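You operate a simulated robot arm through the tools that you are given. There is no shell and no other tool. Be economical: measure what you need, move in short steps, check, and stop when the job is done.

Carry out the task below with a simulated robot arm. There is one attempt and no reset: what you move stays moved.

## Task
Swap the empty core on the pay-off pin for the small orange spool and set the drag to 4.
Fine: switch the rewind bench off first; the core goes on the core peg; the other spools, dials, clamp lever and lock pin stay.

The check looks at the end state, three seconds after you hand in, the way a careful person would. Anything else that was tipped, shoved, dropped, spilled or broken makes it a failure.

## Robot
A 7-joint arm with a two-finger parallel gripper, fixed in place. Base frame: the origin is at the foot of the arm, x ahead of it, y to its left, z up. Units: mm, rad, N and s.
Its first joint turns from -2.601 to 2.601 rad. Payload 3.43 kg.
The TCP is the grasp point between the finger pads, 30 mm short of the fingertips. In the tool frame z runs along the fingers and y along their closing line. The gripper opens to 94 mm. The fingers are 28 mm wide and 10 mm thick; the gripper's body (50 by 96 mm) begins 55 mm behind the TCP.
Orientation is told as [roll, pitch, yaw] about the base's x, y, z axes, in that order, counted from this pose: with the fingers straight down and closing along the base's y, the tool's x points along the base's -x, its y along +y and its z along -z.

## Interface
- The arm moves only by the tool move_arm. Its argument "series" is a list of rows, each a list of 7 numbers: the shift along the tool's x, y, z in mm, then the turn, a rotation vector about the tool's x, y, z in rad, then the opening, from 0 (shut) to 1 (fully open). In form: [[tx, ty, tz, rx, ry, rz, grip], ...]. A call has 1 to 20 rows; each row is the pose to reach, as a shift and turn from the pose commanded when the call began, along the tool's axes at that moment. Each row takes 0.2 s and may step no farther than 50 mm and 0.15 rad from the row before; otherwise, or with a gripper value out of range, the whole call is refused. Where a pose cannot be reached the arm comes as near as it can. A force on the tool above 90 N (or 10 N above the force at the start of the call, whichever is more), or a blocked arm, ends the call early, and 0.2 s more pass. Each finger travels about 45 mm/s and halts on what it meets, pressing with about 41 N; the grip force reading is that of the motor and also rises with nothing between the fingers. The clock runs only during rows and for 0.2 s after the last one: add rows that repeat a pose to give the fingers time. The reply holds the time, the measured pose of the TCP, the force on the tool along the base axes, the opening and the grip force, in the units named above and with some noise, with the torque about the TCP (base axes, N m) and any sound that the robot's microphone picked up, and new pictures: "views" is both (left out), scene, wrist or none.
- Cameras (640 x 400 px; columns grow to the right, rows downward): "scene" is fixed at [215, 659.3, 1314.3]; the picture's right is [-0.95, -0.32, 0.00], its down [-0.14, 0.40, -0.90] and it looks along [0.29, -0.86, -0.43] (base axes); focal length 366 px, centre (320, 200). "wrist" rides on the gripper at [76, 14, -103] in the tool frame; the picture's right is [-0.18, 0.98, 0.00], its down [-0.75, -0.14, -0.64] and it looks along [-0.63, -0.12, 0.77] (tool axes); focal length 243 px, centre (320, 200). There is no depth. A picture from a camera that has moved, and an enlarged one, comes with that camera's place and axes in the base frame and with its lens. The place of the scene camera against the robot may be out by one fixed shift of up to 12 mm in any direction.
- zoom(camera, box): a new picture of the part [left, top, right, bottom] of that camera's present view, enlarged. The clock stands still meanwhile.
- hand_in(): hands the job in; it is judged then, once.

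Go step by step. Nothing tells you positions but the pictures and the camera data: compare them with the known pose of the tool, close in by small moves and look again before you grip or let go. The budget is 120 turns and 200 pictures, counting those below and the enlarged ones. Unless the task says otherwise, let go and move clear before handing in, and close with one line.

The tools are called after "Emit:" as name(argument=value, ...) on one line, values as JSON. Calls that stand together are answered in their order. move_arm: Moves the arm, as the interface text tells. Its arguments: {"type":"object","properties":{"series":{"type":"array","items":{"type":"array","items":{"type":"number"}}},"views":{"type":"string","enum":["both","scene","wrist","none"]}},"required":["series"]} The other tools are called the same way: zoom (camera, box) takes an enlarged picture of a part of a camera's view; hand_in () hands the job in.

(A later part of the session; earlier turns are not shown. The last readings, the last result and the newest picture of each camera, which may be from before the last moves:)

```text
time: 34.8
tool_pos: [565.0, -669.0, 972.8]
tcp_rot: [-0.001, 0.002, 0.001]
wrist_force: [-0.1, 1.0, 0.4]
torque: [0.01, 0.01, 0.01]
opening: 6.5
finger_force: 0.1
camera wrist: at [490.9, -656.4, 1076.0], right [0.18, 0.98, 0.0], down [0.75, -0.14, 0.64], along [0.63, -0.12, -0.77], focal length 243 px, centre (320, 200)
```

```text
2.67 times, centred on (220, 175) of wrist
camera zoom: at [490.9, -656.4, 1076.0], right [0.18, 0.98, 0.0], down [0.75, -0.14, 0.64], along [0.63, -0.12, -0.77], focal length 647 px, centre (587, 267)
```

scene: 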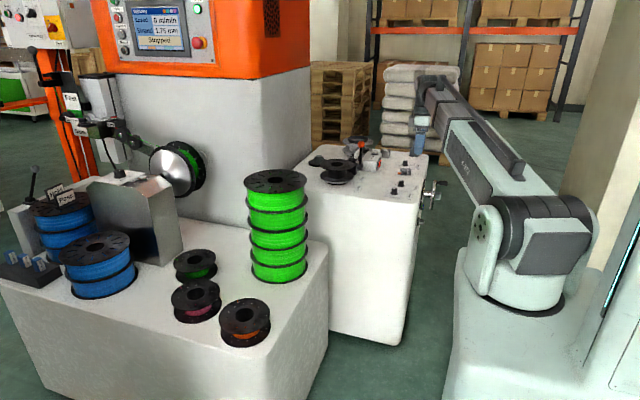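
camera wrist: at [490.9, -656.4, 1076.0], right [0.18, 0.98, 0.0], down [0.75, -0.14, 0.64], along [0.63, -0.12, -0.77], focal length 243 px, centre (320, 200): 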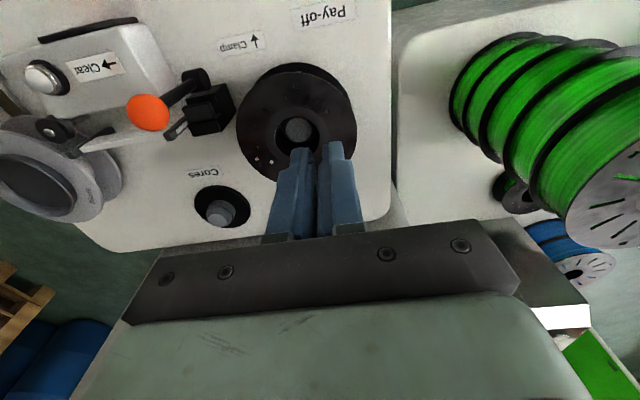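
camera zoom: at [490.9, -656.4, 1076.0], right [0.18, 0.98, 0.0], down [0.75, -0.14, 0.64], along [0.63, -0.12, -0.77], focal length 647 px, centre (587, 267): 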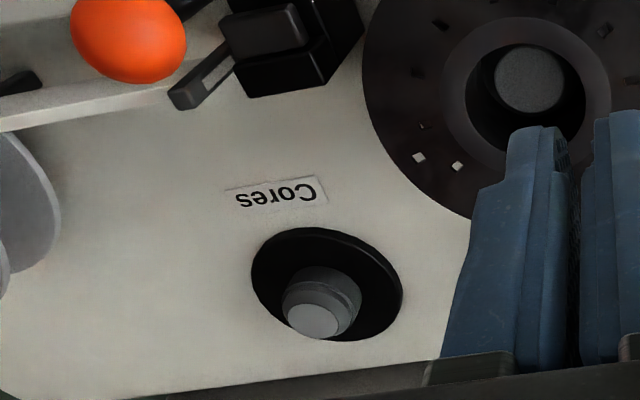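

Peg looks to be near (745,-880), far out (r≈1150). I'll test whether the arm reaches there vertically, high above the bench.

Emit:
move_arm(series=[[-25, -32, 0, 0, 0, 0, 0], [-50, -64, 0, 0, 0, 0, 0], [-75, -96, 0, 0, 0, 0, 0], [-100, -128, 0, 0, 0, 0, 0], [-125, -160, 0, 0, 0, 0, 0], [-150, -190, 0, 0, 0, 0, 0]])

```text
time: 36.2
tool_pos: [717.5, -858.9, 976.5]
tcp_rot: [0.0, 0.0, 0.003]
wrist_force: [-0.3, -0.5, 0.2]
torque: [-0.01, -0.03, -0.02]
opening: 0.2
finger_force: 32.8
camera wrist: at [641.7, -846.5, 1077.4], right [0.18, 0.98, 0.0], down [0.75, -0.14, 0.64], along [0.63, -0.12, -0.77], focal length 243 px, centre (320, 200)
```

scene: 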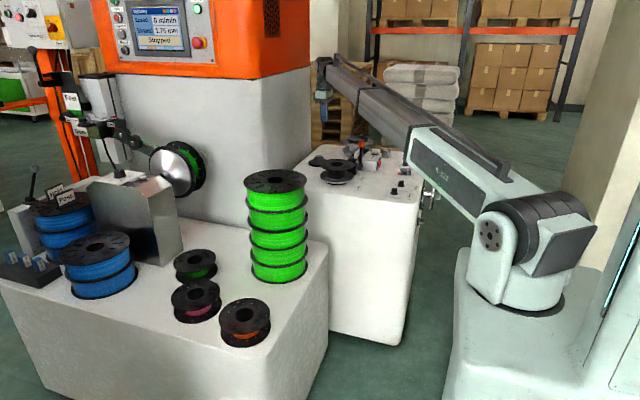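
wrist: 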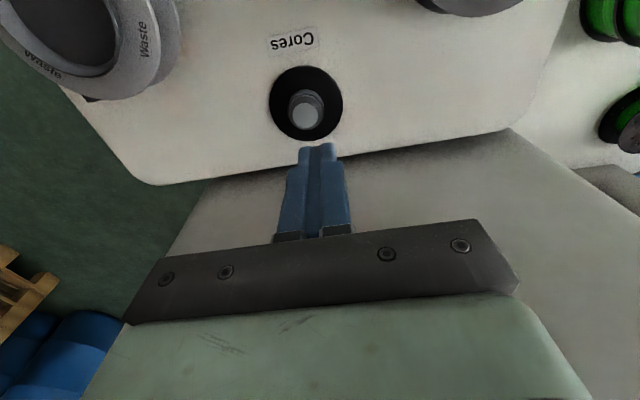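

Reach is good; peg top is at (748,-885,775). I'll verify reach over it at lower height before carrying anything.

Emit:
move_arm(series=[[-15, -13, 25, 0, 0, 0, 0], [-30, -26, 50, 0, 0, 0, 0], [-30, -26, 90, 0, 0, 0, 0], [-30, -26, 110, 0, 0, 0, 0]], views="wrist")

```text
time: 37.2
tool_pos: [746.4, -887.0, 864.2]
tcp_rot: [0.001, 0.0, 0.002]
wrist_force: [0.4, -0.8, 1.2]
torque: [-0.05, 0.0, -0.01]
opening: 0.0
finger_force: 33.1
camera wrist: at [671.4, -873.1, 966.1], right [0.18, 0.98, 0.0], down [0.75, -0.14, 0.64], along [0.63, -0.12, -0.77], focal length 243 px, centre (320, 200)
```

wrist: 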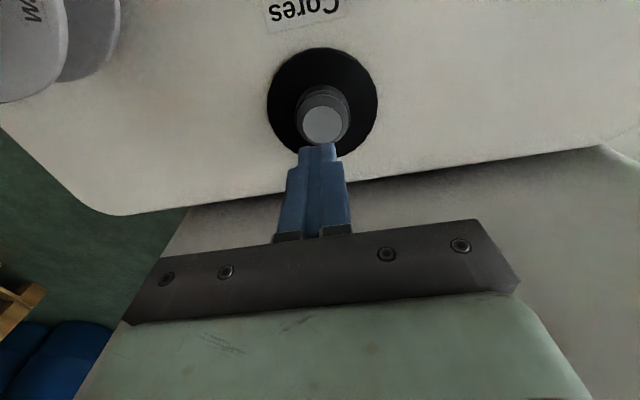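

Peg confirmed at (749,-885,775) and reachable. Going back up and over to the core for a close look at its hub.

Emit:
move_arm(series=[[0, 0, -50, 0, 0, 0, 0], [0, 0, -95, 0, 0, 0, 0], [30, 38, -95, 0, 0, 0, 0], [60, 76, -95, 0, 0, 0, 0], [90, 114, -95, 0, 0, 0, 0], [115, 150, -95, 0, 0, 0, 0], [138, 181, -95, 0, 0, 0, 0], [138, 181, -70, 0, 0, 0, 0], [138, 181, -40, 0, 0, 0, 0]], views="wrist")

Emit:
zoom(camera="wrist", box=[220, 20, 420, 160])

```text
time: 39.2
tool_pos: [610.5, -703.6, 903.1]
tcp_rot: [0.001, 0.002, 0.003]
wrist_force: [-1.2, -0.4, -0.2]
torque: [0.0, -0.02, 0.02]
opening: 0.1
finger_force: 32.9
camera wrist: at [534.0, -690.7, 1005.5], right [0.18, 0.98, 0.0], down [0.75, -0.14, 0.64], along [0.63, -0.12, -0.77], focal length 243 px, centre (320, 200)
```

wrist: 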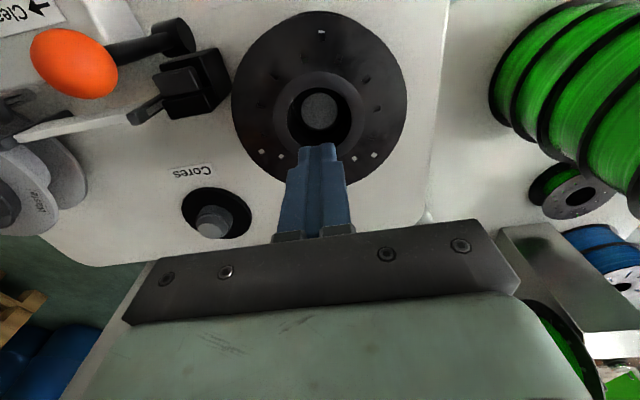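

```text
2.86 times, centred on (320, 90) of wrist
camera zoom: at [534.0, -690.7, 1005.5], right [0.18, 0.98, 0.0], down [0.75, -0.14, 0.64], along [0.63, -0.12, -0.77], focal length 693 px, centre (320, 514)
```

zoom: 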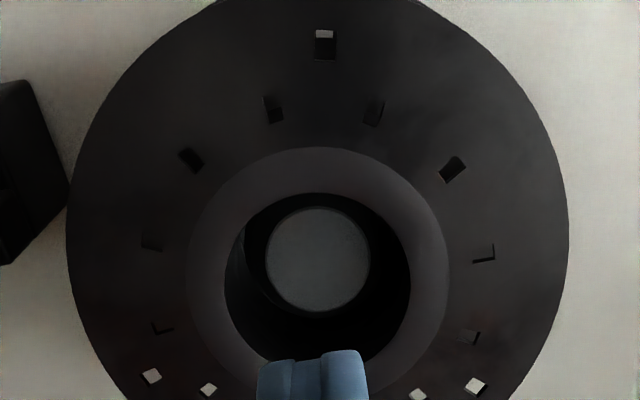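

The hub hole (56 mm) is centred at (610.5,-706), rim z≈808, pin top ≈789. Plan: insert closed fingers ~15 mm into the hub and expand. Going down to the rim and checking.

Emit:
move_arm(series=[[0, -2, 25, 0, 0, 0, 0], [0, -2, 45, 0, 0, 0, 0], [0, -2, 60, 0, 0, 0, 0]], views="wrist")

Emit:
zoom(camera="scene", box=[300, 120, 380, 190])

```text
time: 40.0
tool_pos: [609.3, -707.8, 845.2]
tcp_rot: [0.0, 0.001, 0.002]
wrist_force: [0.5, -0.3, 0.3]
torque: [-0.03, 0.01, 0.01]
opening: 0.0
finger_force: 33.0
camera wrist: at [534.0, -693.7, 946.3], right [0.18, 0.98, 0.0], down [0.75, -0.14, 0.64], along [0.63, -0.12, -0.77], focal length 243 px, centre (320, 200)
```

wrist: 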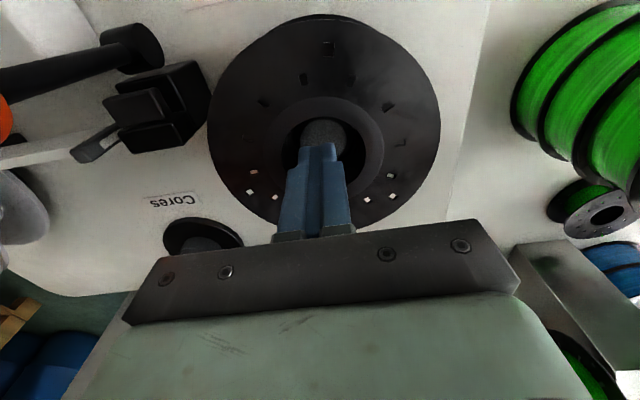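

```text
5.71 times, centred on (340, 155) of scene
camera zoom: at [215.0, 659.3, 1314.3], right [-0.95, -0.32, 0.0], down [-0.14, 0.4, -0.9], along [0.29, -0.86, -0.43], focal length 2094 px, centre (206, 457)
```

zoom: 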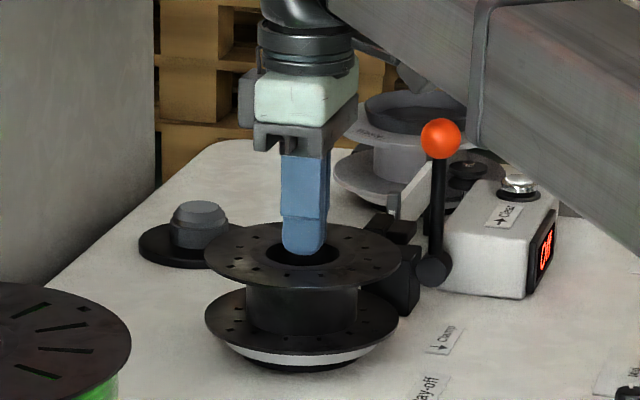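

Aligned within ~2 mm. Inserting with small steps, then expanding.

Emit:
move_arm(series=[[-1, 2, 8, 0, 0, 0, 0], [-1, 2, 15, 0, 0, 0, 0], [-1, 2, 21, 0, 0, 0, 0]], views="wrist")

```text
time: 40.8
tool_pos: [609.6, -705.1, 823.4]
tcp_rot: [0.001, 0.0, 0.002]
wrist_force: [-0.3, 0.4, 0.0]
torque: [-0.01, 0.02, 0.01]
opening: 0.0
finger_force: 33.0
camera wrist: at [534.3, -691.6, 925.7], right [0.18, 0.98, 0.0], down [0.75, -0.14, 0.64], along [0.63, -0.12, -0.77], focal length 243 px, centre (320, 200)
```

wrist: 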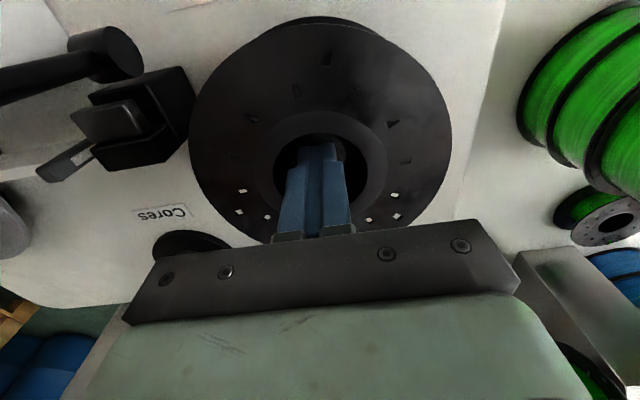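

Emit:
move_arm(series=[[0, 0, 0, 0, 0, 0, 0.15], [0, 0, 0, 0, 0, 0, 0.25], [0, 0, 0, 0, 0, 0, 0.35], [0, 0, 0, 0, 0, 0, 0.45], [0, 0, 0, 0, 0, 0, 0.45]], views="wrist")

```text
time: 42.0
tool_pos: [609.7, -704.5, 822.1]
tcp_rot: [0.0, 0.0, 0.003]
wrist_force: [2.4, 0.5, -0.8]
torque: [0.02, -0.08, 0.01]
opening: 26.7
finger_force: 0.0
camera wrist: at [534.4, -691.6, 925.7], right [0.18, 0.98, 0.0], down [0.75, -0.14, 0.64], along [0.63, -0.12, -0.77], focal length 243 px, centre (320, 200)
```

wrist: 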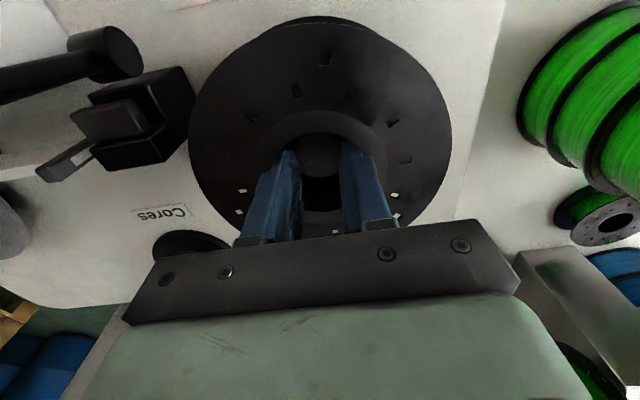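

Fingers are expanded against the hub (26.7 mm, as predicted). Lifting gently.

Emit:
move_arm(series=[[0, 0, 0, 0, 0, 0, 0.5], [0, 0, -5, 0, 0, 0, 0.5], [0, 0, -12, 0, 0, 0, 0.5], [0, 0, -20, 0, 0, 0, 0.5], [0, 0, -30, 0, 0, 0, 0.5]], views="wrist")

Emit:
zoom(camera="scene", box=[300, 120, 380, 190])

```text
time: 43.2
tool_pos: [610.0, -706.0, 851.7]
tcp_rot: [0.001, 0.003, 0.001]
wrist_force: [0.1, -1.0, -0.8]
torque: [0.0, -0.01, -0.05]
opening: 27.1
finger_force: 0.1
camera wrist: at [534.0, -691.8, 955.4], right [0.18, 0.98, 0.0], down [0.75, -0.14, 0.64], along [0.63, -0.12, -0.77], focal length 243 px, centre (320, 200)
```

wrist: 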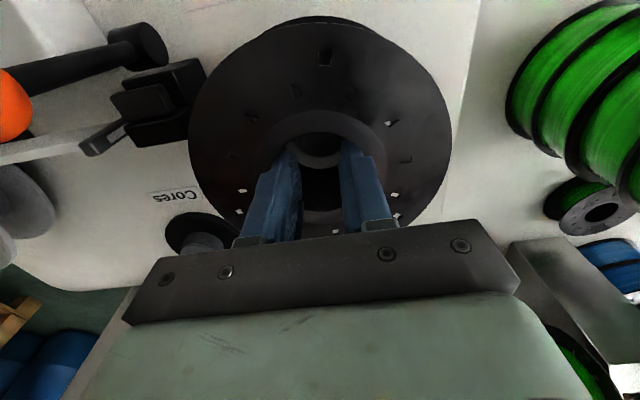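

```text
5.71 times, centred on (340, 155) of scene
camera zoom: at [215.0, 659.3, 1314.3], right [-0.95, -0.32, 0.0], down [-0.14, 0.4, -0.9], along [0.29, -0.86, -0.43], focal length 2094 px, centre (206, 457)
```

zoom: 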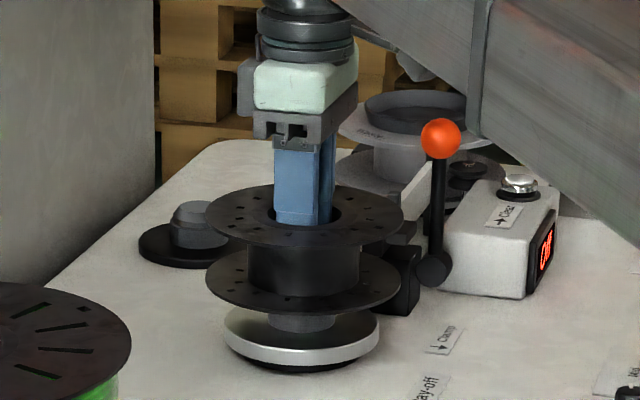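

The core came free cleanly. Lift higher and carry to above the core peg.

Emit:
move_arm(series=[[0, 0, -20, 0, 0, 0, 0.5], [0, 0, -45, 0, 0, 0, 0.5], [0, 0, -70, 0, 0, 0, 0.5], [0, 0, -85, 0, 0, 0, 0.5], [-12, -15, -85, 0, 0, 0, 0.5], [-30, -38, -85, 0, 0, 0, 0.5], [-50, -64, -85, 0, 0, 0, 0.5], [-70, -90, -85, 0, 0, 0, 0.5], [-90, -116, -85, 0, 0, 0, 0.5], [-110, -142, -85, 0, 0, 0, 0.5], [-128, -165, -85, 0, 0, 0, 0.5], [-138, -178, -85, 0, 0, 0, 0.5], [-138, -178, -85, 0, 0, 0, 0.5]])

Emit:
zoom(camera="scene", box=[280, 100, 370, 170])

```text
time: 46.0
tool_pos: [747.8, -883.3, 937.6]
tcp_rot: [0.0, 0.002, 0.003]
wrist_force: [-0.1, 0.0, -1.5]
torque: [-0.01, 0.01, -0.01]
opening: 26.7
finger_force: 0.0
camera wrist: at [672.8, -869.6, 1040.4], right [0.18, 0.98, 0.0], down [0.75, -0.14, 0.64], along [0.63, -0.12, -0.77], focal length 243 px, centre (320, 200)
```

scene: 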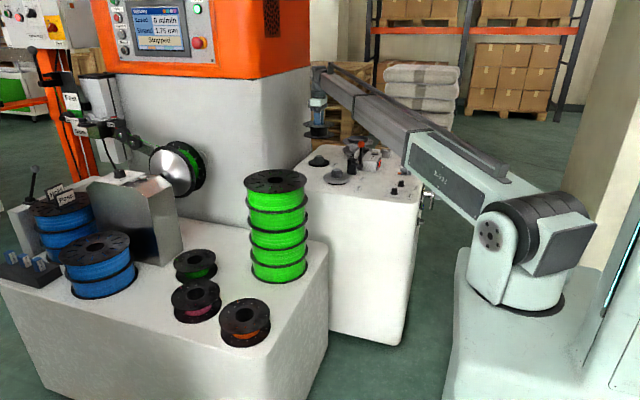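
wrist: 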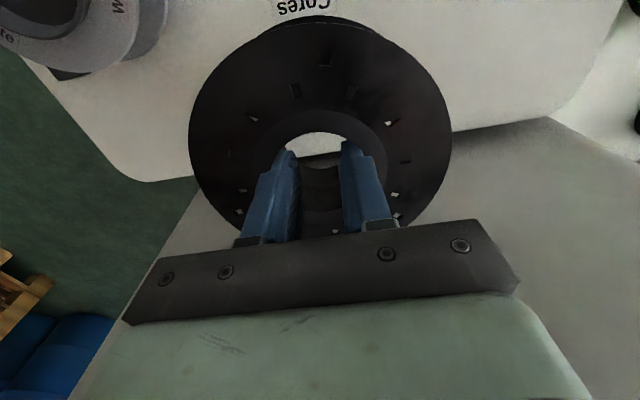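

```text
5.71 times, centred on (325, 135) of scene
camera zoom: at [215.0, 659.3, 1314.3], right [-0.95, -0.32, 0.0], down [-0.14, 0.4, -0.9], along [0.29, -0.86, -0.43], focal length 2094 px, centre (291, 571)
```

zoom: 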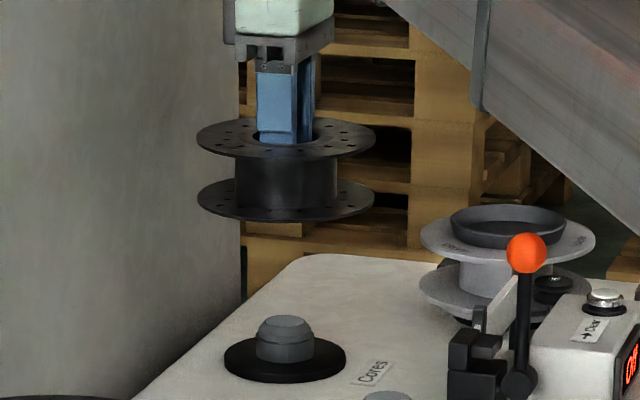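

Core hangs level, axis over the peg in the scene view. Lowering to just above the peg.

Emit:
move_arm(series=[[-1, -1, 20, 0, 0, 0, 0.5], [-1, -1, 40, 0, 0, 0, 0.5], [-1, -1, 60, 0, 0, 0, 0.5], [-1, -1, 75, 0, 0, 0, 0.5]], views="wrist")

Emit:
zoom(camera="wrist", box=[250, 110, 390, 240])

Emit:
zoom(camera="scene", box=[280, 110, 370, 180])

```text
time: 47.0
tool_pos: [748.1, -884.1, 863.2]
tcp_rot: [-0.001, 0.0, 0.002]
wrist_force: [-0.5, -0.3, -0.9]
torque: [-0.01, -0.02, -0.02]
opening: 26.8
finger_force: 0.0
camera wrist: at [673.2, -871.1, 965.6], right [0.18, 0.98, 0.0], down [0.75, -0.14, 0.64], along [0.63, -0.12, -0.77], focal length 243 px, centre (320, 200)
```

wrist: 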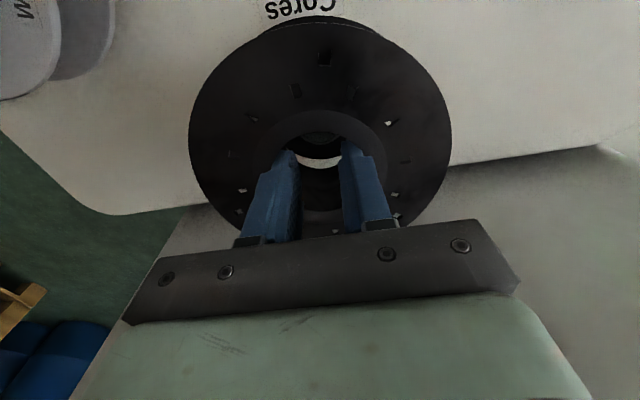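

```text
3.08 times, centred on (320, 175) of wrist
camera zoom: at [673.2, -871.1, 965.6], right [0.18, 0.98, 0.0], down [0.75, -0.14, 0.64], along [0.63, -0.12, -0.77], focal length 746 px, centre (320, 277)
```

zoom: 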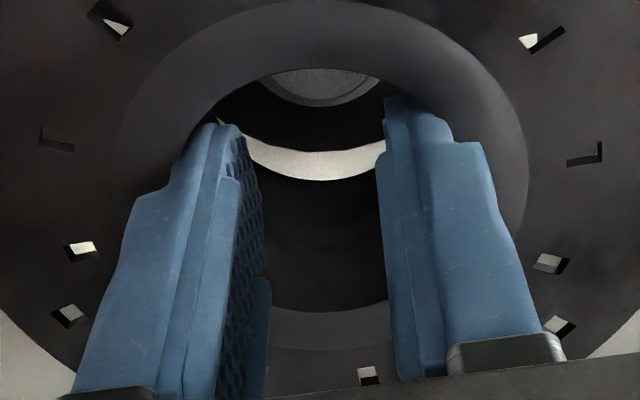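

```text
5.71 times, centred on (325, 145) of scene
camera zoom: at [215.0, 659.3, 1314.3], right [-0.95, -0.32, 0.0], down [-0.14, 0.4, -0.9], along [0.29, -0.86, -0.43], focal length 2094 px, centre (291, 514)
```

zoom: 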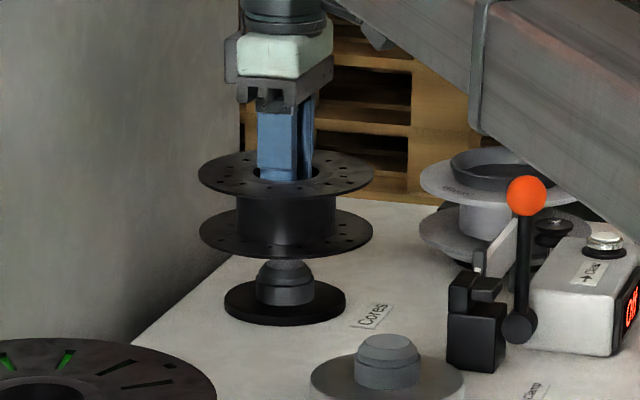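

Emit:
move_arm(series=[[0, 0, 8, 0, 0, 0, 0.5], [0, 0, 16, 0, 0, 0, 0.5], [0, 0, 24, 0, 0, 0, 0.5]], views="none")

Emit:
zoom(camera="scene", box=[280, 110, 370, 180])

```text
time: 47.8
tool_pos: [747.6, -883.2, 839.2]
tcp_rot: [0.001, 0.001, 0.001]
wrist_force: [-0.5, -0.5, -0.7]
torque: [-0.03, -0.04, -0.02]
opening: 26.7
finger_force: 0.0
```

```text
5.71 times, centred on (325, 145) of scene
camera zoom: at [215.0, 659.3, 1314.3], right [-0.95, -0.32, 0.0], down [-0.14, 0.4, -0.9], along [0.29, -0.86, -0.43], focal length 2094 px, centre (291, 514)
```

zoom: 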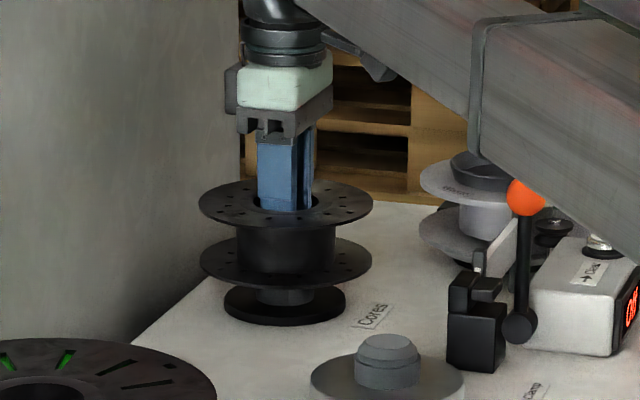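

Peg engaged with no force. Lower until it seats.

Emit:
move_arm(series=[[0, 0, 6, 0, 0, 0, 0.5], [0, 0, 11, 0, 0, 0, 0.5], [0, 0, 15, 0, 0, 0, 0.5], [0, 0, 17, 0, 0, 0, 0.5]], views="none")

Emit:
zoom(camera="scene", box=[290, 120, 350, 170])

```text
time: 48.8
tool_pos: [750.1, -883.3, 821.7]
tcp_rot: [0.0, 0.003, 0.001]
wrist_force: [0.6, -0.3, -0.7]
torque: [0.01, -0.01, 0.01]
opening: 26.9
finger_force: 0.0
```

```text
8.00 times, centred on (320, 145) of scene
camera zoom: at [215.0, 659.3, 1314.3], right [-0.95, -0.32, 0.0], down [-0.14, 0.4, -0.9], along [0.29, -0.86, -0.43], focal length 2932 px, centre (320, 640)
```

zoom: 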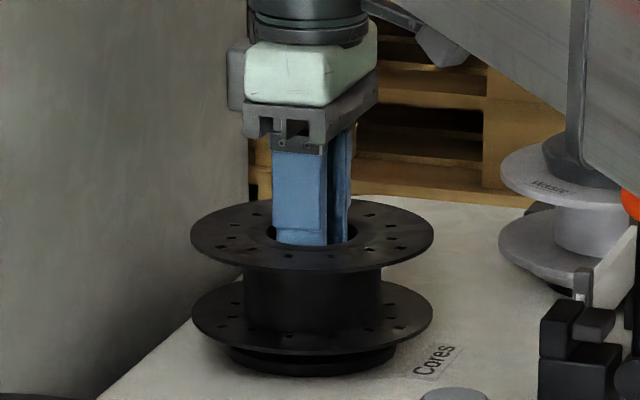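

Emit:
move_arm(series=[[0, 0, 2, 0, 0, 0, 0.5], [0, 0, 4, 0, 0, 0, 0.5]], views="none")

Emit:
move_arm(series=[[0, 0, 2, 0, 0, 0, 0.5], [0, 0, 3, 0, 0, 0, 0.5]], views="none")

Emit:
zoom(camera="scene", box=[290, 120, 350, 170])

```text
time: 49.4
tool_pos: [748.9, -883.6, 818.0]
tcp_rot: [0.001, 0.001, 0.002]
wrist_force: [-0.3, -0.4, -2.1]
torque: [0.02, 0.03, 0.04]
opening: 26.7
finger_force: 0.0
```

```text
time: 50.0
tool_pos: [749.9, -884.8, 814.4]
tcp_rot: [0.001, 0.001, 0.002]
wrist_force: [-0.4, 0.5, -1.9]
torque: [0.02, -0.01, 0.0]
opening: 26.9
finger_force: 0.0
```

```text
8.00 times, centred on (320, 145) of scene
camera zoom: at [215.0, 659.3, 1314.3], right [-0.95, -0.32, 0.0], down [-0.14, 0.4, -0.9], along [0.29, -0.86, -0.43], focal length 2932 px, centre (320, 640)
```

zoom: 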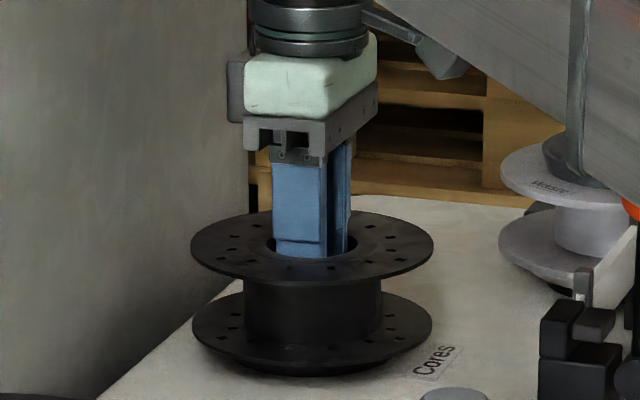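

Emit:
move_arm(series=[[0, 0, 2, 0, 0, 0, 0.5], [0, 0, 3, 0, 0, 0, 0.5]], views="none")

Emit:
move_arm(series=[[0, 0, 1, 0, 0, 0, 0.5], [0, 0, 2, 0, 0, 0, 0.5]], views="wrist")

Emit:
zoom(camera="scene", box=[290, 120, 350, 170])

```text
time: 50.6
tool_pos: [749.1, -884.0, 810.6]
tcp_rot: [0.0, 0.001, 0.001]
wrist_force: [-0.7, 0.5, -1.6]
torque: [-0.01, -0.02, -0.01]
opening: 26.7
finger_force: 0.2
```

```text
time: 51.2
tool_pos: [749.5, -883.9, 811.2]
tcp_rot: [-0.001, -0.001, 0.003]
wrist_force: [-0.3, -0.4, 9.3]
torque: [-0.02, 0.01, -0.01]
opening: 26.9
finger_force: 0.0
camera wrist: at [673.3, -870.2, 914.0], right [0.18, 0.98, 0.0], down [0.75, -0.14, 0.64], along [0.63, -0.12, -0.77], focal length 243 px, centre (320, 200)
```

wrist: 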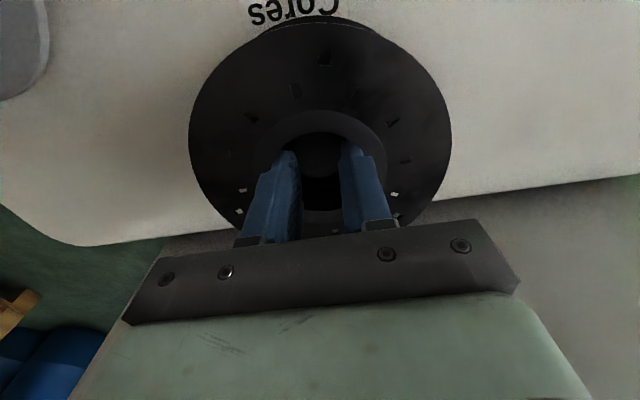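

```text
8.00 times, centred on (320, 145) of scene
camera zoom: at [215.0, 659.3, 1314.3], right [-0.95, -0.32, 0.0], down [-0.14, 0.4, -0.9], along [0.29, -0.86, -0.43], focal length 2932 px, centre (320, 640)
```

zoom: 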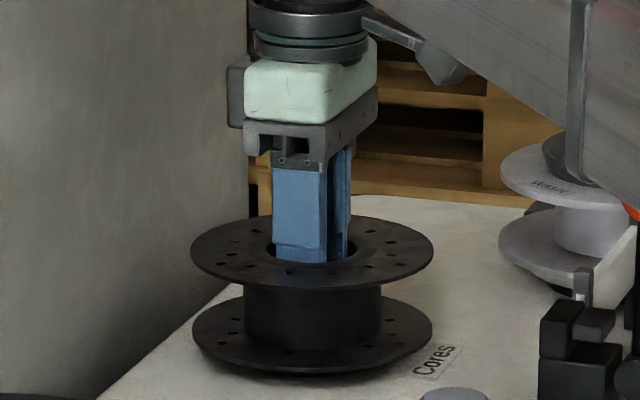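

Seated with a 9 N upward reaction. Close the fingers to release, lift and verify.

Emit:
move_arm(series=[[0, 0, -1, 0, 0, 0, 0.15], [0, 0, -1, 0, 0, 0, 0.1], [0, 0, -1, 0, 0, 0, 0.1], [0, 0, -15, 0, 0, 0, 0.1], [0, 0, -40, 0, 0, 0, 0.1], [0, 0, -80, 0, 0, 0, 0.1], [0, 0, -120, 0, 0, 0, 0.1], [0, 0, -150, 0, 0, 0, 0.1]], views="wrist")

Emit:
zoom(camera="scene", box=[280, 120, 370, 190])

```text
time: 53.0
tool_pos: [749.9, -883.6, 959.1]
tcp_rot: [0.0, 0.002, 0.002]
wrist_force: [0.5, -0.1, 0.4]
torque: [0.04, 0.01, 0.0]
opening: 9.3
finger_force: 0.0
camera wrist: at [674.3, -870.2, 1062.1], right [0.18, 0.98, 0.0], down [0.75, -0.14, 0.64], along [0.63, -0.12, -0.77], focal length 243 px, centre (320, 200)
```

wrist: 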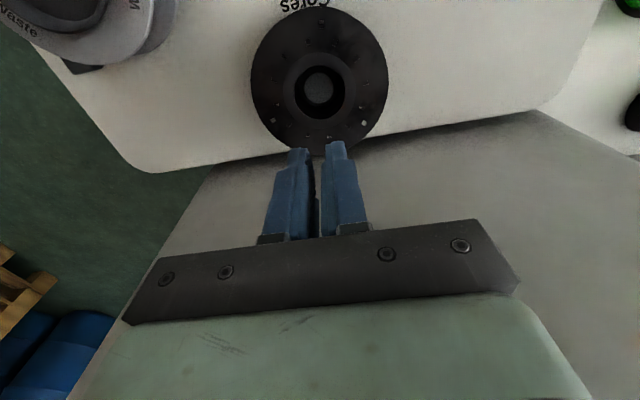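

```text
5.71 times, centred on (325, 155) of scene
camera zoom: at [215.0, 659.3, 1314.3], right [-0.95, -0.32, 0.0], down [-0.14, 0.4, -0.9], along [0.29, -0.86, -0.43], focal length 2094 px, centre (291, 457)
```

zoom: 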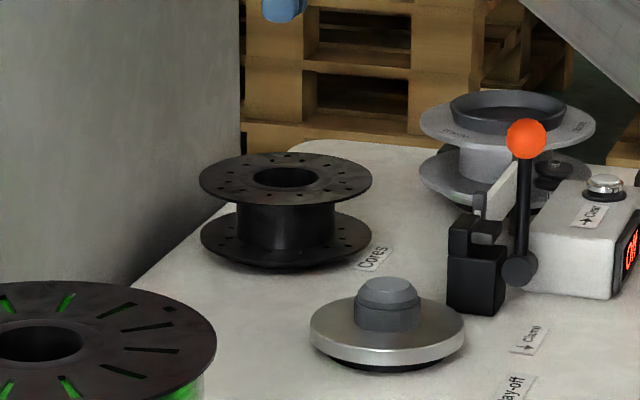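

Core is seated on its peg. Now travelling high back to the orange spool (~(668,-27)), keeping above the green stack.

Emit:
move_arm(series=[[15, 30, -10, 0, 0, 0, 0.1], [33, 70, -20, 0, 0, 0, 0.1], [52, 110, -30, 0, 0, 0, 0.1], [71, 150, -40, 0, 0, 0, 0.1], [90, 190, -50, 0, 0, 0, 0.1], [109, 230, -60, 0, 0, 0, 0.1], [128, 270, -70, 0, 0, 0, 0.1], [147, 310, -80, 0, 0, 0, 0.1], [166, 350, -80, 0, 0, 0, 0.1], [190, 390, -80, 0, 0, 0, 0.1], [200, 435, -80, 0, 0, 0, 0.1], [200, 480, -80, 0, 0, 0, 0.1], [200, 525, -80, 0, 0, 0, 0.1], [200, 570, -80, 0, 0, 0, 0.1], [190, 615, -80, 0, 0, 0, 0.1], [175, 660, -80, 0, 0, 0, 0.1], [160, 705, -80, 0, 0, 0, 0.1], [145, 750, -80, 0, 0, 0, 0.1], [130, 795, -80, 0, 0, 0, 0.1], [120, 840, -80, 0, 0, 0, 0.1]], views="none")

Emit:
move_arm(series=[[0, 0, 40, 0, 0, 0, 0.1], [0, 5, 80, 0, 0, 0, 0.1], [0, 10, 120, 0, 0, 0, 0.1], [0, 10, 160, 0, 0, 0, 0.1], [0, 10, 200, 0, 0, 0, 0.1]])

```text
time: 57.2
tool_pos: [629.4, -43.7, 1038.9]
tcp_rot: [-0.002, 0.001, 0.0]
wrist_force: [0.3, 0.2, 1.0]
torque: [0.01, 0.0, -0.03]
opening: 9.5
finger_force: 0.1
```

```text
time: 58.4
tool_pos: [626.9, -33.4, 839.1]
tcp_rot: [0.002, -0.001, 0.001]
wrist_force: [0.2, 0.2, -0.4]
torque: [0.01, 0.0, -0.02]
opening: 9.4
finger_force: 0.0
camera wrist: at [552.3, -19.8, 941.3], right [0.18, 0.98, 0.0], down [0.75, -0.14, 0.64], along [0.63, -0.12, -0.77], focal length 243 px, centre (320, 200)
```

scene: 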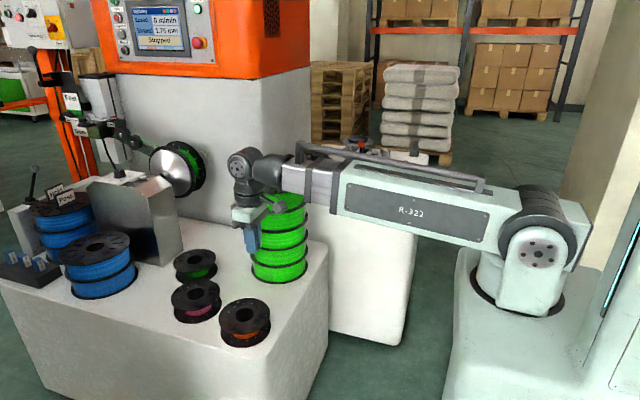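
wrist: 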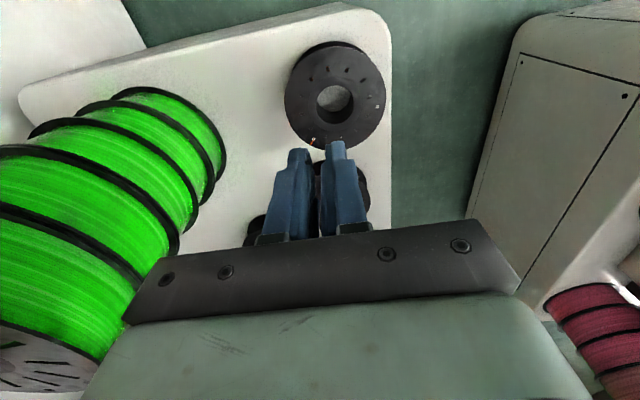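

Emit:
zoom(camera="wrist", box=[260, 30, 410, 170])

Emit:
zoom(camera="scene", box=[160, 220, 320, 360])

```text
2.86 times, centred on (335, 100) of wrist
camera zoom: at [552.3, -19.8, 941.3], right [0.18, 0.98, 0.0], down [0.75, -0.14, 0.64], along [0.63, -0.12, -0.77], focal length 693 px, centre (277, 486)
```

zoom: 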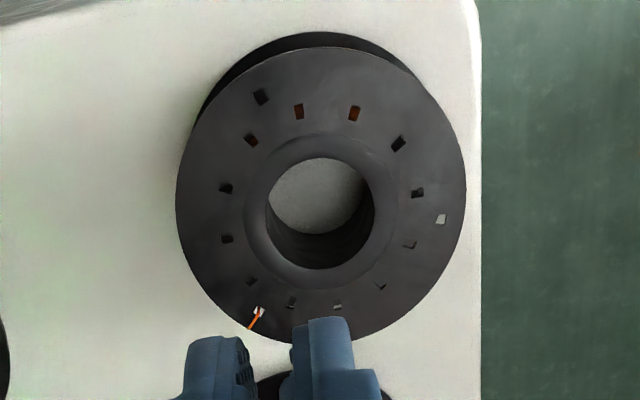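

```text
2.86 times, centred on (240, 290) of scene
camera zoom: at [215.0, 659.3, 1314.3], right [-0.95, -0.32, 0.0], down [-0.14, 0.4, -0.9], along [0.29, -0.86, -0.43], focal length 1047 px, centre (549, -57)
```

zoom: 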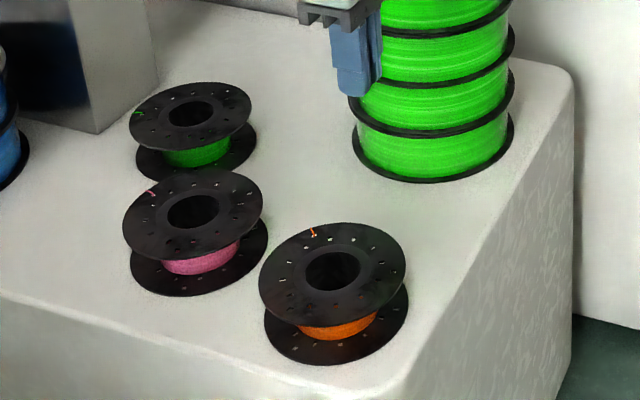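

The orange spool is the one at the table corner, hole centre ≈(670,-22), rim z≈595, nothing inside it. Moving over it.

Emit:
move_arm(series=[[-22, 5, 40, 0, 0, 0, 0.05], [-43, 11, 80, 0, 0, 0, 0], [-43, 11, 120, 0, 0, 0, 0], [-43, 11, 155, 0, 0, 0, 0]], views="wrist")

Emit:
zoom(camera="wrist", box=[220, 30, 420, 180])

```text
time: 59.4
tool_pos: [670.5, -22.0, 684.4]
tcp_rot: [0.001, 0.001, 0.002]
wrist_force: [-0.1, -0.4, 1.1]
torque: [-0.02, 0.02, 0.01]
opening: 0.2
finger_force: 32.6
camera wrist: at [595.0, -8.3, 787.5], right [0.18, 0.98, 0.0], down [0.75, -0.14, 0.64], along [0.63, -0.12, -0.77], focal length 243 px, centre (320, 200)
```

wrist: 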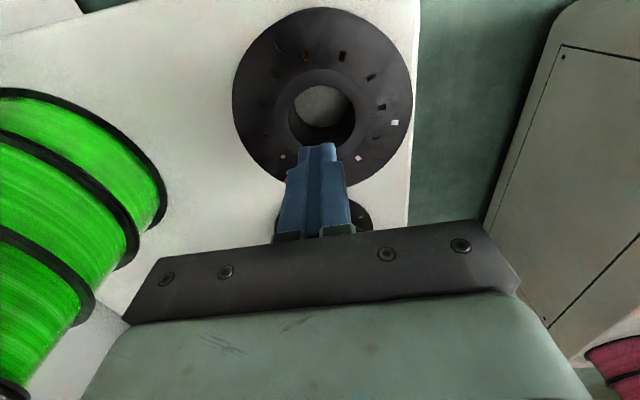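

```text
2.67 times, centred on (320, 105) of wrist
camera zoom: at [595.0, -8.3, 787.5], right [0.18, 0.98, 0.0], down [0.75, -0.14, 0.64], along [0.63, -0.12, -0.77], focal length 647 px, centre (320, 453)
```

zoom: 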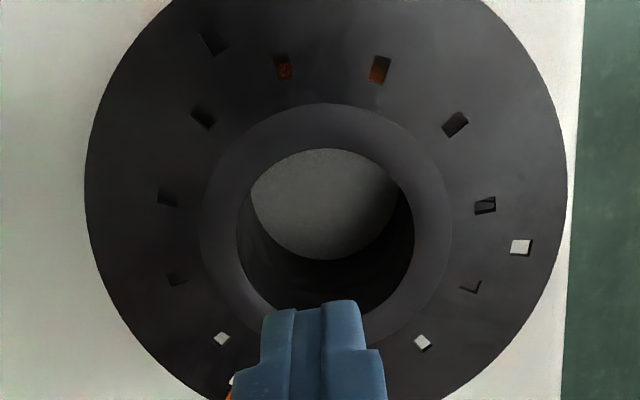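

Well centred (hole ≈(670,-21), rim ≈592). Descending into the hub ~15 mm.

Emit:
move_arm(series=[[0, 1, 25, 0, 0, 0, 0], [0, 1, 50, 0, 0, 0, 0], [0, 1, 60, 0, 0, 0, 0]], views="wrist")

Emit:
move_arm(series=[[0, 0, 6, 0, 0, 0, 0], [0, 0, 12, 0, 0, 0, 0], [0, 0, 17, 0, 0, 0, 0]], views="wrist")

```text
time: 60.2
tool_pos: [670.3, -21.9, 624.0]
tcp_rot: [-0.002, 0.0, 0.003]
wrist_force: [-0.6, 0.4, -0.2]
torque: [-0.02, 0.01, 0.01]
opening: 0.0
finger_force: 33.5
camera wrist: at [595.0, -8.2, 727.2], right [0.18, 0.98, 0.0], down [0.75, -0.14, 0.64], along [0.63, -0.12, -0.77], focal length 243 px, centre (320, 200)
```

wrist: 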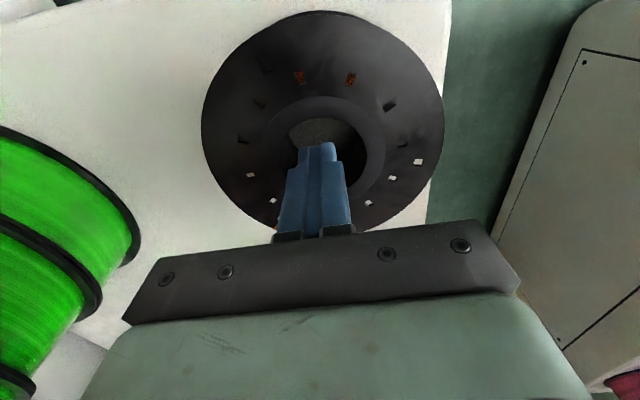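

```text
time: 61.0
tool_pos: [670.0, -23.0, 609.2]
tcp_rot: [0.0, 0.002, 0.002]
wrist_force: [0.0, 1.0, -0.2]
torque: [-0.02, 0.01, 0.02]
opening: 0.0
finger_force: 33.4
camera wrist: at [595.1, -8.4, 710.2], right [0.18, 0.98, 0.0], down [0.75, -0.14, 0.64], along [0.63, -0.12, -0.77], focal length 243 px, centre (320, 200)
```

wrist: 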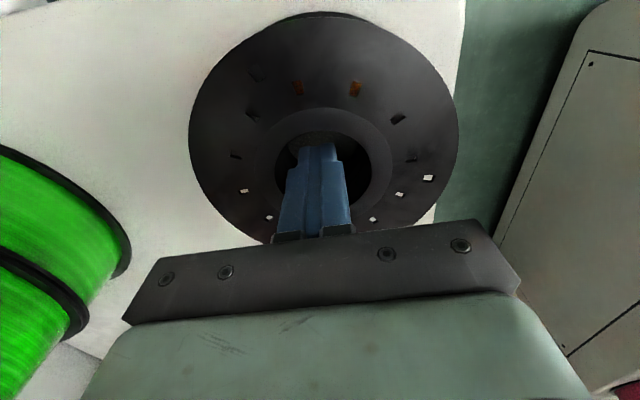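

Slightly deep and 2 mm off in y; correct both, then expand.

Emit:
move_arm(series=[[0, 2, -4, 0, 0, 0, 0], [0, 2, -4, 0, 0, 0, 0.15], [0, 2, -4, 0, 0, 0, 0.25], [0, 2, -4, 0, 0, 0, 0.35], [0, 2, -4, 0, 0, 0, 0.45], [0, 2, -4, 0, 0, 0, 0.5]], views="wrist")

```text
time: 62.4
tool_pos: [670.4, -19.8, 611.1]
tcp_rot: [0.0, 0.002, 0.001]
wrist_force: [-0.6, 0.6, -0.6]
torque: [0.02, 0.0, 0.04]
opening: 26.2
finger_force: 0.0
camera wrist: at [594.6, -6.6, 714.4], right [0.18, 0.98, 0.0], down [0.75, -0.14, 0.64], along [0.63, -0.12, -0.77], focal length 243 px, centre (320, 200)
```

wrist: 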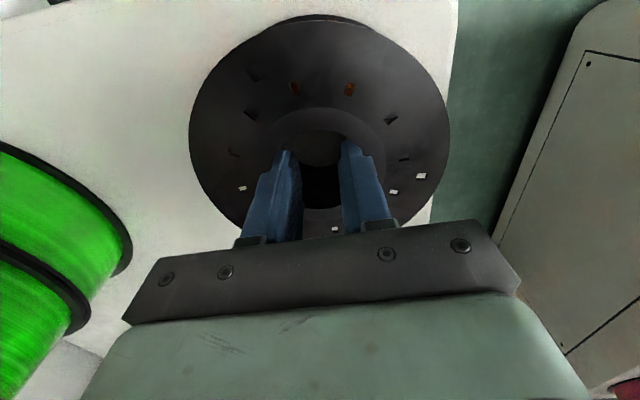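

Grip set (26 mm). Lift slowly and check.

Emit:
move_arm(series=[[0, 0, 0, 0, 0, 0, 0.5], [0, 0, -5, 0, 0, 0, 0.5], [0, 0, -12, 0, 0, 0, 0.5], [0, 0, -20, 0, 0, 0, 0.5], [0, 0, -30, 0, 0, 0, 0.5], [0, 0, -40, 0, 0, 0, 0.5]], views="wrist")

Emit:
zoom(camera="scene", box=[180, 220, 320, 350])

```text
time: 63.8
tool_pos: [670.2, -19.7, 652.3]
tcp_rot: [-0.001, 0.0, 0.002]
wrist_force: [0.4, 0.1, -1.1]
torque: [0.02, 0.01, 0.0]
opening: 26.7
finger_force: 0.0
camera wrist: at [595.2, -6.3, 754.1], right [0.18, 0.98, 0.0], down [0.75, -0.14, 0.64], along [0.63, -0.12, -0.77], focal length 243 px, centre (320, 200)
```

wrist: 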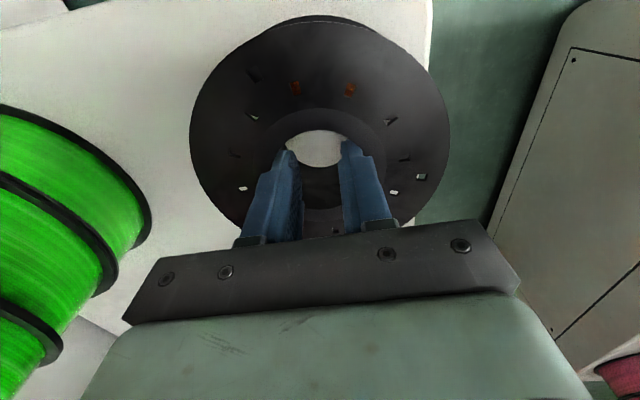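

```text
3.08 times, centred on (250, 285) of scene
camera zoom: at [215.0, 659.3, 1314.3], right [-0.95, -0.32, 0.0], down [-0.14, 0.4, -0.9], along [0.29, -0.86, -0.43], focal length 1128 px, centre (535, -62)
```

zoom: 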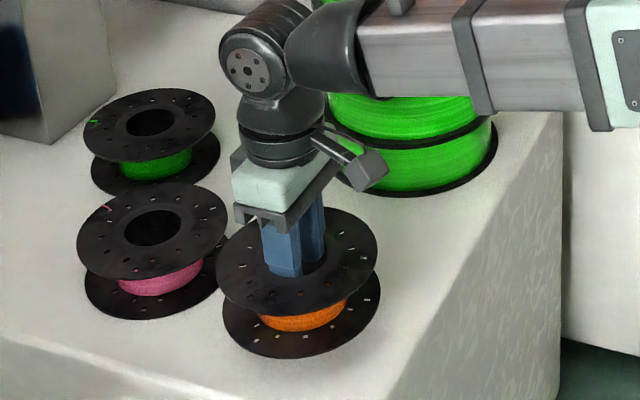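

Spool lifted level. Raising to z≈1040 and carrying it to above the pay-off pin.

Emit:
move_arm(series=[[0, 0, -15, 0, 0, 0, 0.5], [0, 0, -40, 0, 0, 0, 0.5], [0, 0, -70, 0, 0, 0, 0.5], [0, 0, -105, 0, 0, 0, 0.5], [0, 0, -140, 0, 0, 0, 0.5], [0, 0, -175, 0, 0, 0, 0.5], [0, 0, -210, 0, 0, 0, 0.5], [0, 0, -245, 0, 0, 0, 0.5], [0, 0, -280, 0, 0, 0, 0.5], [0, 0, -315, 0, 0, 0, 0.5], [0, 0, -345, 0, 0, 0, 0.5], [0, 0, -370, 0, 0, 0, 0.5], [0, 0, -385, 0, 0, 0, 0.5]], views="none")

Emit:
move_arm(series=[[8, -15, 0, 0, 0, 0, 0.5], [22, -45, 0, 0, 0, 0, 0.5], [40, -80, 0, 0, 0, 0, 0.5], [55, -118, 0, 0, 0, 0, 0.5], [70, -156, 0, 0, 0, 0, 0.5], [80, -195, 0, 0, 0, 0, 0.5], [90, -235, 0, 0, 0, 0, 0.5], [95, -275, 0, 0, 0, 0, 0.5], [100, -315, 0, 0, 0, 0, 0.5], [100, -355, 0, 0, 0, 0, 0.5], [100, -395, 0, 0, 0, 0, 0.5], [100, -435, 0, 0, 0, 0, 0.5], [95, -475, 0, 0, 0, 0, 0.5], [90, -515, 0, 0, 0, 0, 0.5], [83, -555, 0, 0, 0, 0, 0.5], [76, -590, 0, 0, 0, 0, 0.5], [70, -625, 0, 0, 0, 0, 0.5], [64, -655, 0, 0, 0, 0, 0.5], [60, -675, 0, 0, 0, 0, 0.5], [60, -686, 0, 0, 0, 0, 0.5]])

```text
time: 66.6
tool_pos: [670.8, -21.5, 1036.9]
tcp_rot: [0.001, 0.002, 0.003]
wrist_force: [1.0, -0.4, -2.0]
torque: [0.0, -0.02, -0.02]
opening: 26.7
finger_force: 0.1
```

```text
time: 70.8
tool_pos: [611.7, -706.3, 1036.9]
tcp_rot: [0.0, 0.002, 0.002]
wrist_force: [0.9, 0.8, -0.8]
torque: [-0.01, -0.01, 0.01]
opening: 26.6
finger_force: 0.1
camera wrist: at [536.6, -693.1, 1139.7], right [0.18, 0.98, 0.0], down [0.75, -0.14, 0.64], along [0.63, -0.12, -0.77], focal length 243 px, centre (320, 200)
```

scene: 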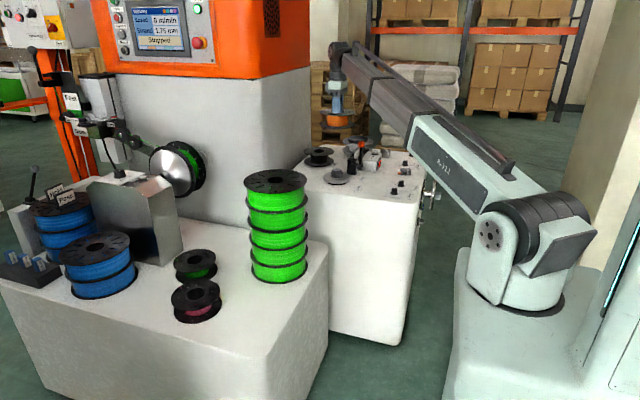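
wrist: 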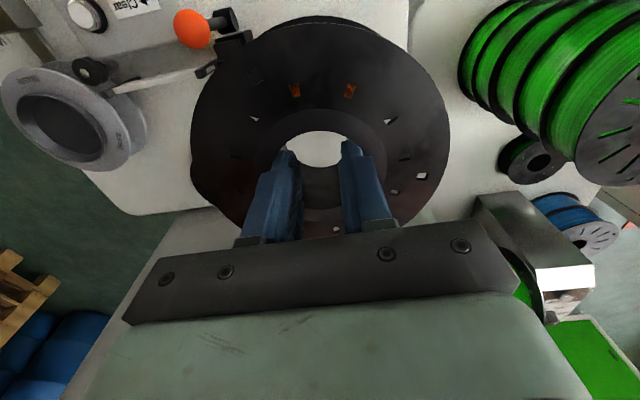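

Above the pin. Lowering to just over it and verifying alignment.

Emit:
move_arm(series=[[1, 0, 15, 0, 0, 0, 0.5], [1, 0, 40, 0, 0, 0, 0.5], [1, 0, 70, 0, 0, 0, 0.5], [1, 0, 100, 0, 0, 0, 0.5], [1, 0, 125, 0, 0, 0, 0.5], [1, 0, 145, 0, 0, 0, 0.5], [1, 0, 155, 0, 0, 0, 0.5]], views="none")

Emit:
zoom(camera="wrist", box=[250, 110, 390, 240])

Emit:
zoom(camera="scene", box=[300, 120, 380, 190])

```text
time: 72.4
tool_pos: [610.6, -706.1, 881.1]
tcp_rot: [0.0, 0.001, 0.002]
wrist_force: [0.5, 0.0, -1.5]
torque: [-0.02, -0.02, 0.0]
opening: 26.6
finger_force: 0.1
```

```text
3.08 times, centred on (320, 175) of wrist
camera zoom: at [535.7, -692.6, 983.8], right [0.18, 0.98, 0.0], down [0.75, -0.14, 0.64], along [0.63, -0.12, -0.77], focal length 746 px, centre (320, 277)
```

zoom: 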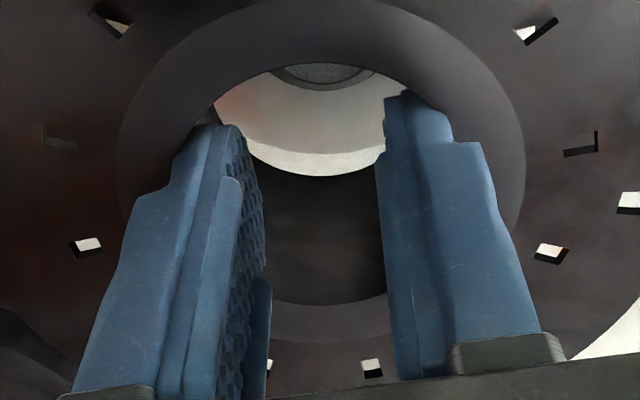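

```text
5.71 times, centred on (340, 155) of scene
camera zoom: at [215.0, 659.3, 1314.3], right [-0.95, -0.32, 0.0], down [-0.14, 0.4, -0.9], along [0.29, -0.86, -0.43], focal length 2094 px, centre (206, 457)
```

zoom: 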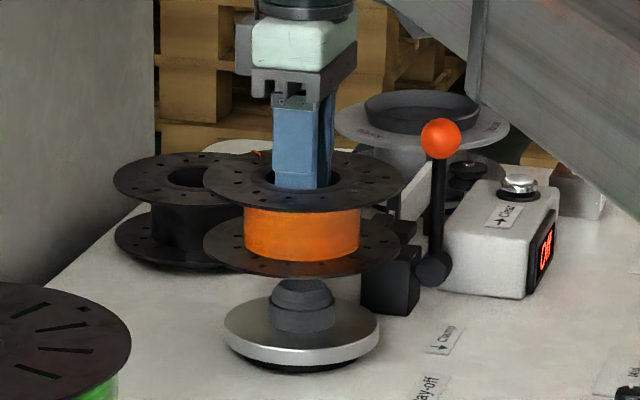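

Aligned. Lowering over the pin.

Emit:
move_arm(series=[[0, 0, 10, 0, 0, 0, 0.5], [0, 0, 20, 0, 0, 0, 0.5], [0, 0, 30, 0, 0, 0, 0.5], [0, 0, 40, 0, 0, 0, 0.5], [0, 0, 48, 0, 0, 0, 0.5]], views="none")

Emit:
zoom(camera="scene", box=[300, 120, 380, 190])

```text
time: 73.6
tool_pos: [611.6, -705.8, 833.5]
tcp_rot: [0.0, 0.002, 0.002]
wrist_force: [-0.9, 0.3, -1.7]
torque: [0.01, 0.01, 0.03]
opening: 26.6
finger_force: 0.1
```

```text
5.71 times, centred on (340, 155) of scene
camera zoom: at [215.0, 659.3, 1314.3], right [-0.95, -0.32, 0.0], down [-0.14, 0.4, -0.9], along [0.29, -0.86, -0.43], focal length 2094 px, centre (206, 457)
```

zoom: 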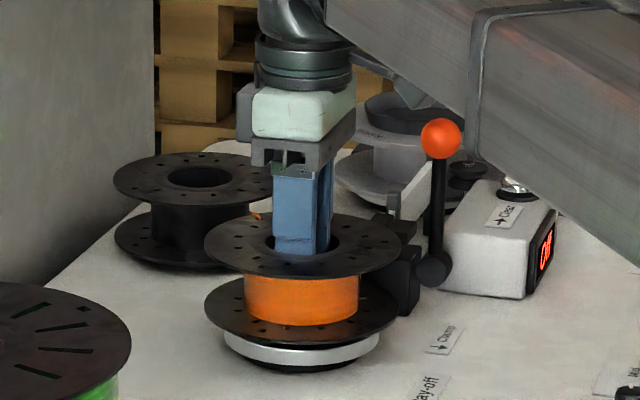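

Emit:
move_arm(series=[[0, 0, 3, 0, 0, 0, 0.5], [0, 0, 6, 0, 0, 0, 0.5], [0, 0, 8, 0, 0, 0, 0.5]], views="none")

Emit:
move_arm(series=[[0, 0, 1.5, 0, 0, 0, 0.5]], views="none")

Emit:
zoom(camera="scene", box=[300, 120, 380, 190])

```text
time: 74.4
tool_pos: [610.4, -706.0, 827.4]
tcp_rot: [-0.001, 0.0, 0.003]
wrist_force: [0.0, -0.7, 16.5]
torque: [-0.03, -0.05, 0.01]
opening: 26.5
finger_force: 0.0
```

```text
time: 74.8
tool_pos: [610.3, -706.1, 827.0]
tcp_rot: [-0.003, -0.001, 0.003]
wrist_force: [1.5, -1.7, 34.5]
torque: [-0.1, -0.07, -0.03]
opening: 26.4
finger_force: 0.1
```

```text
5.71 times, centred on (340, 155) of scene
camera zoom: at [215.0, 659.3, 1314.3], right [-0.95, -0.32, 0.0], down [-0.14, 0.4, -0.9], along [0.29, -0.86, -0.43], focal length 2094 px, centre (206, 457)
```

zoom: 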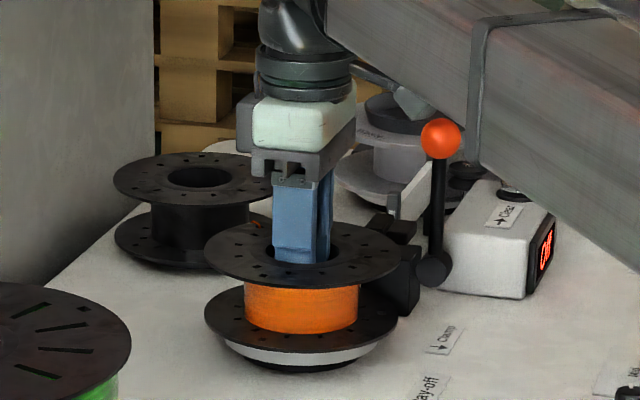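

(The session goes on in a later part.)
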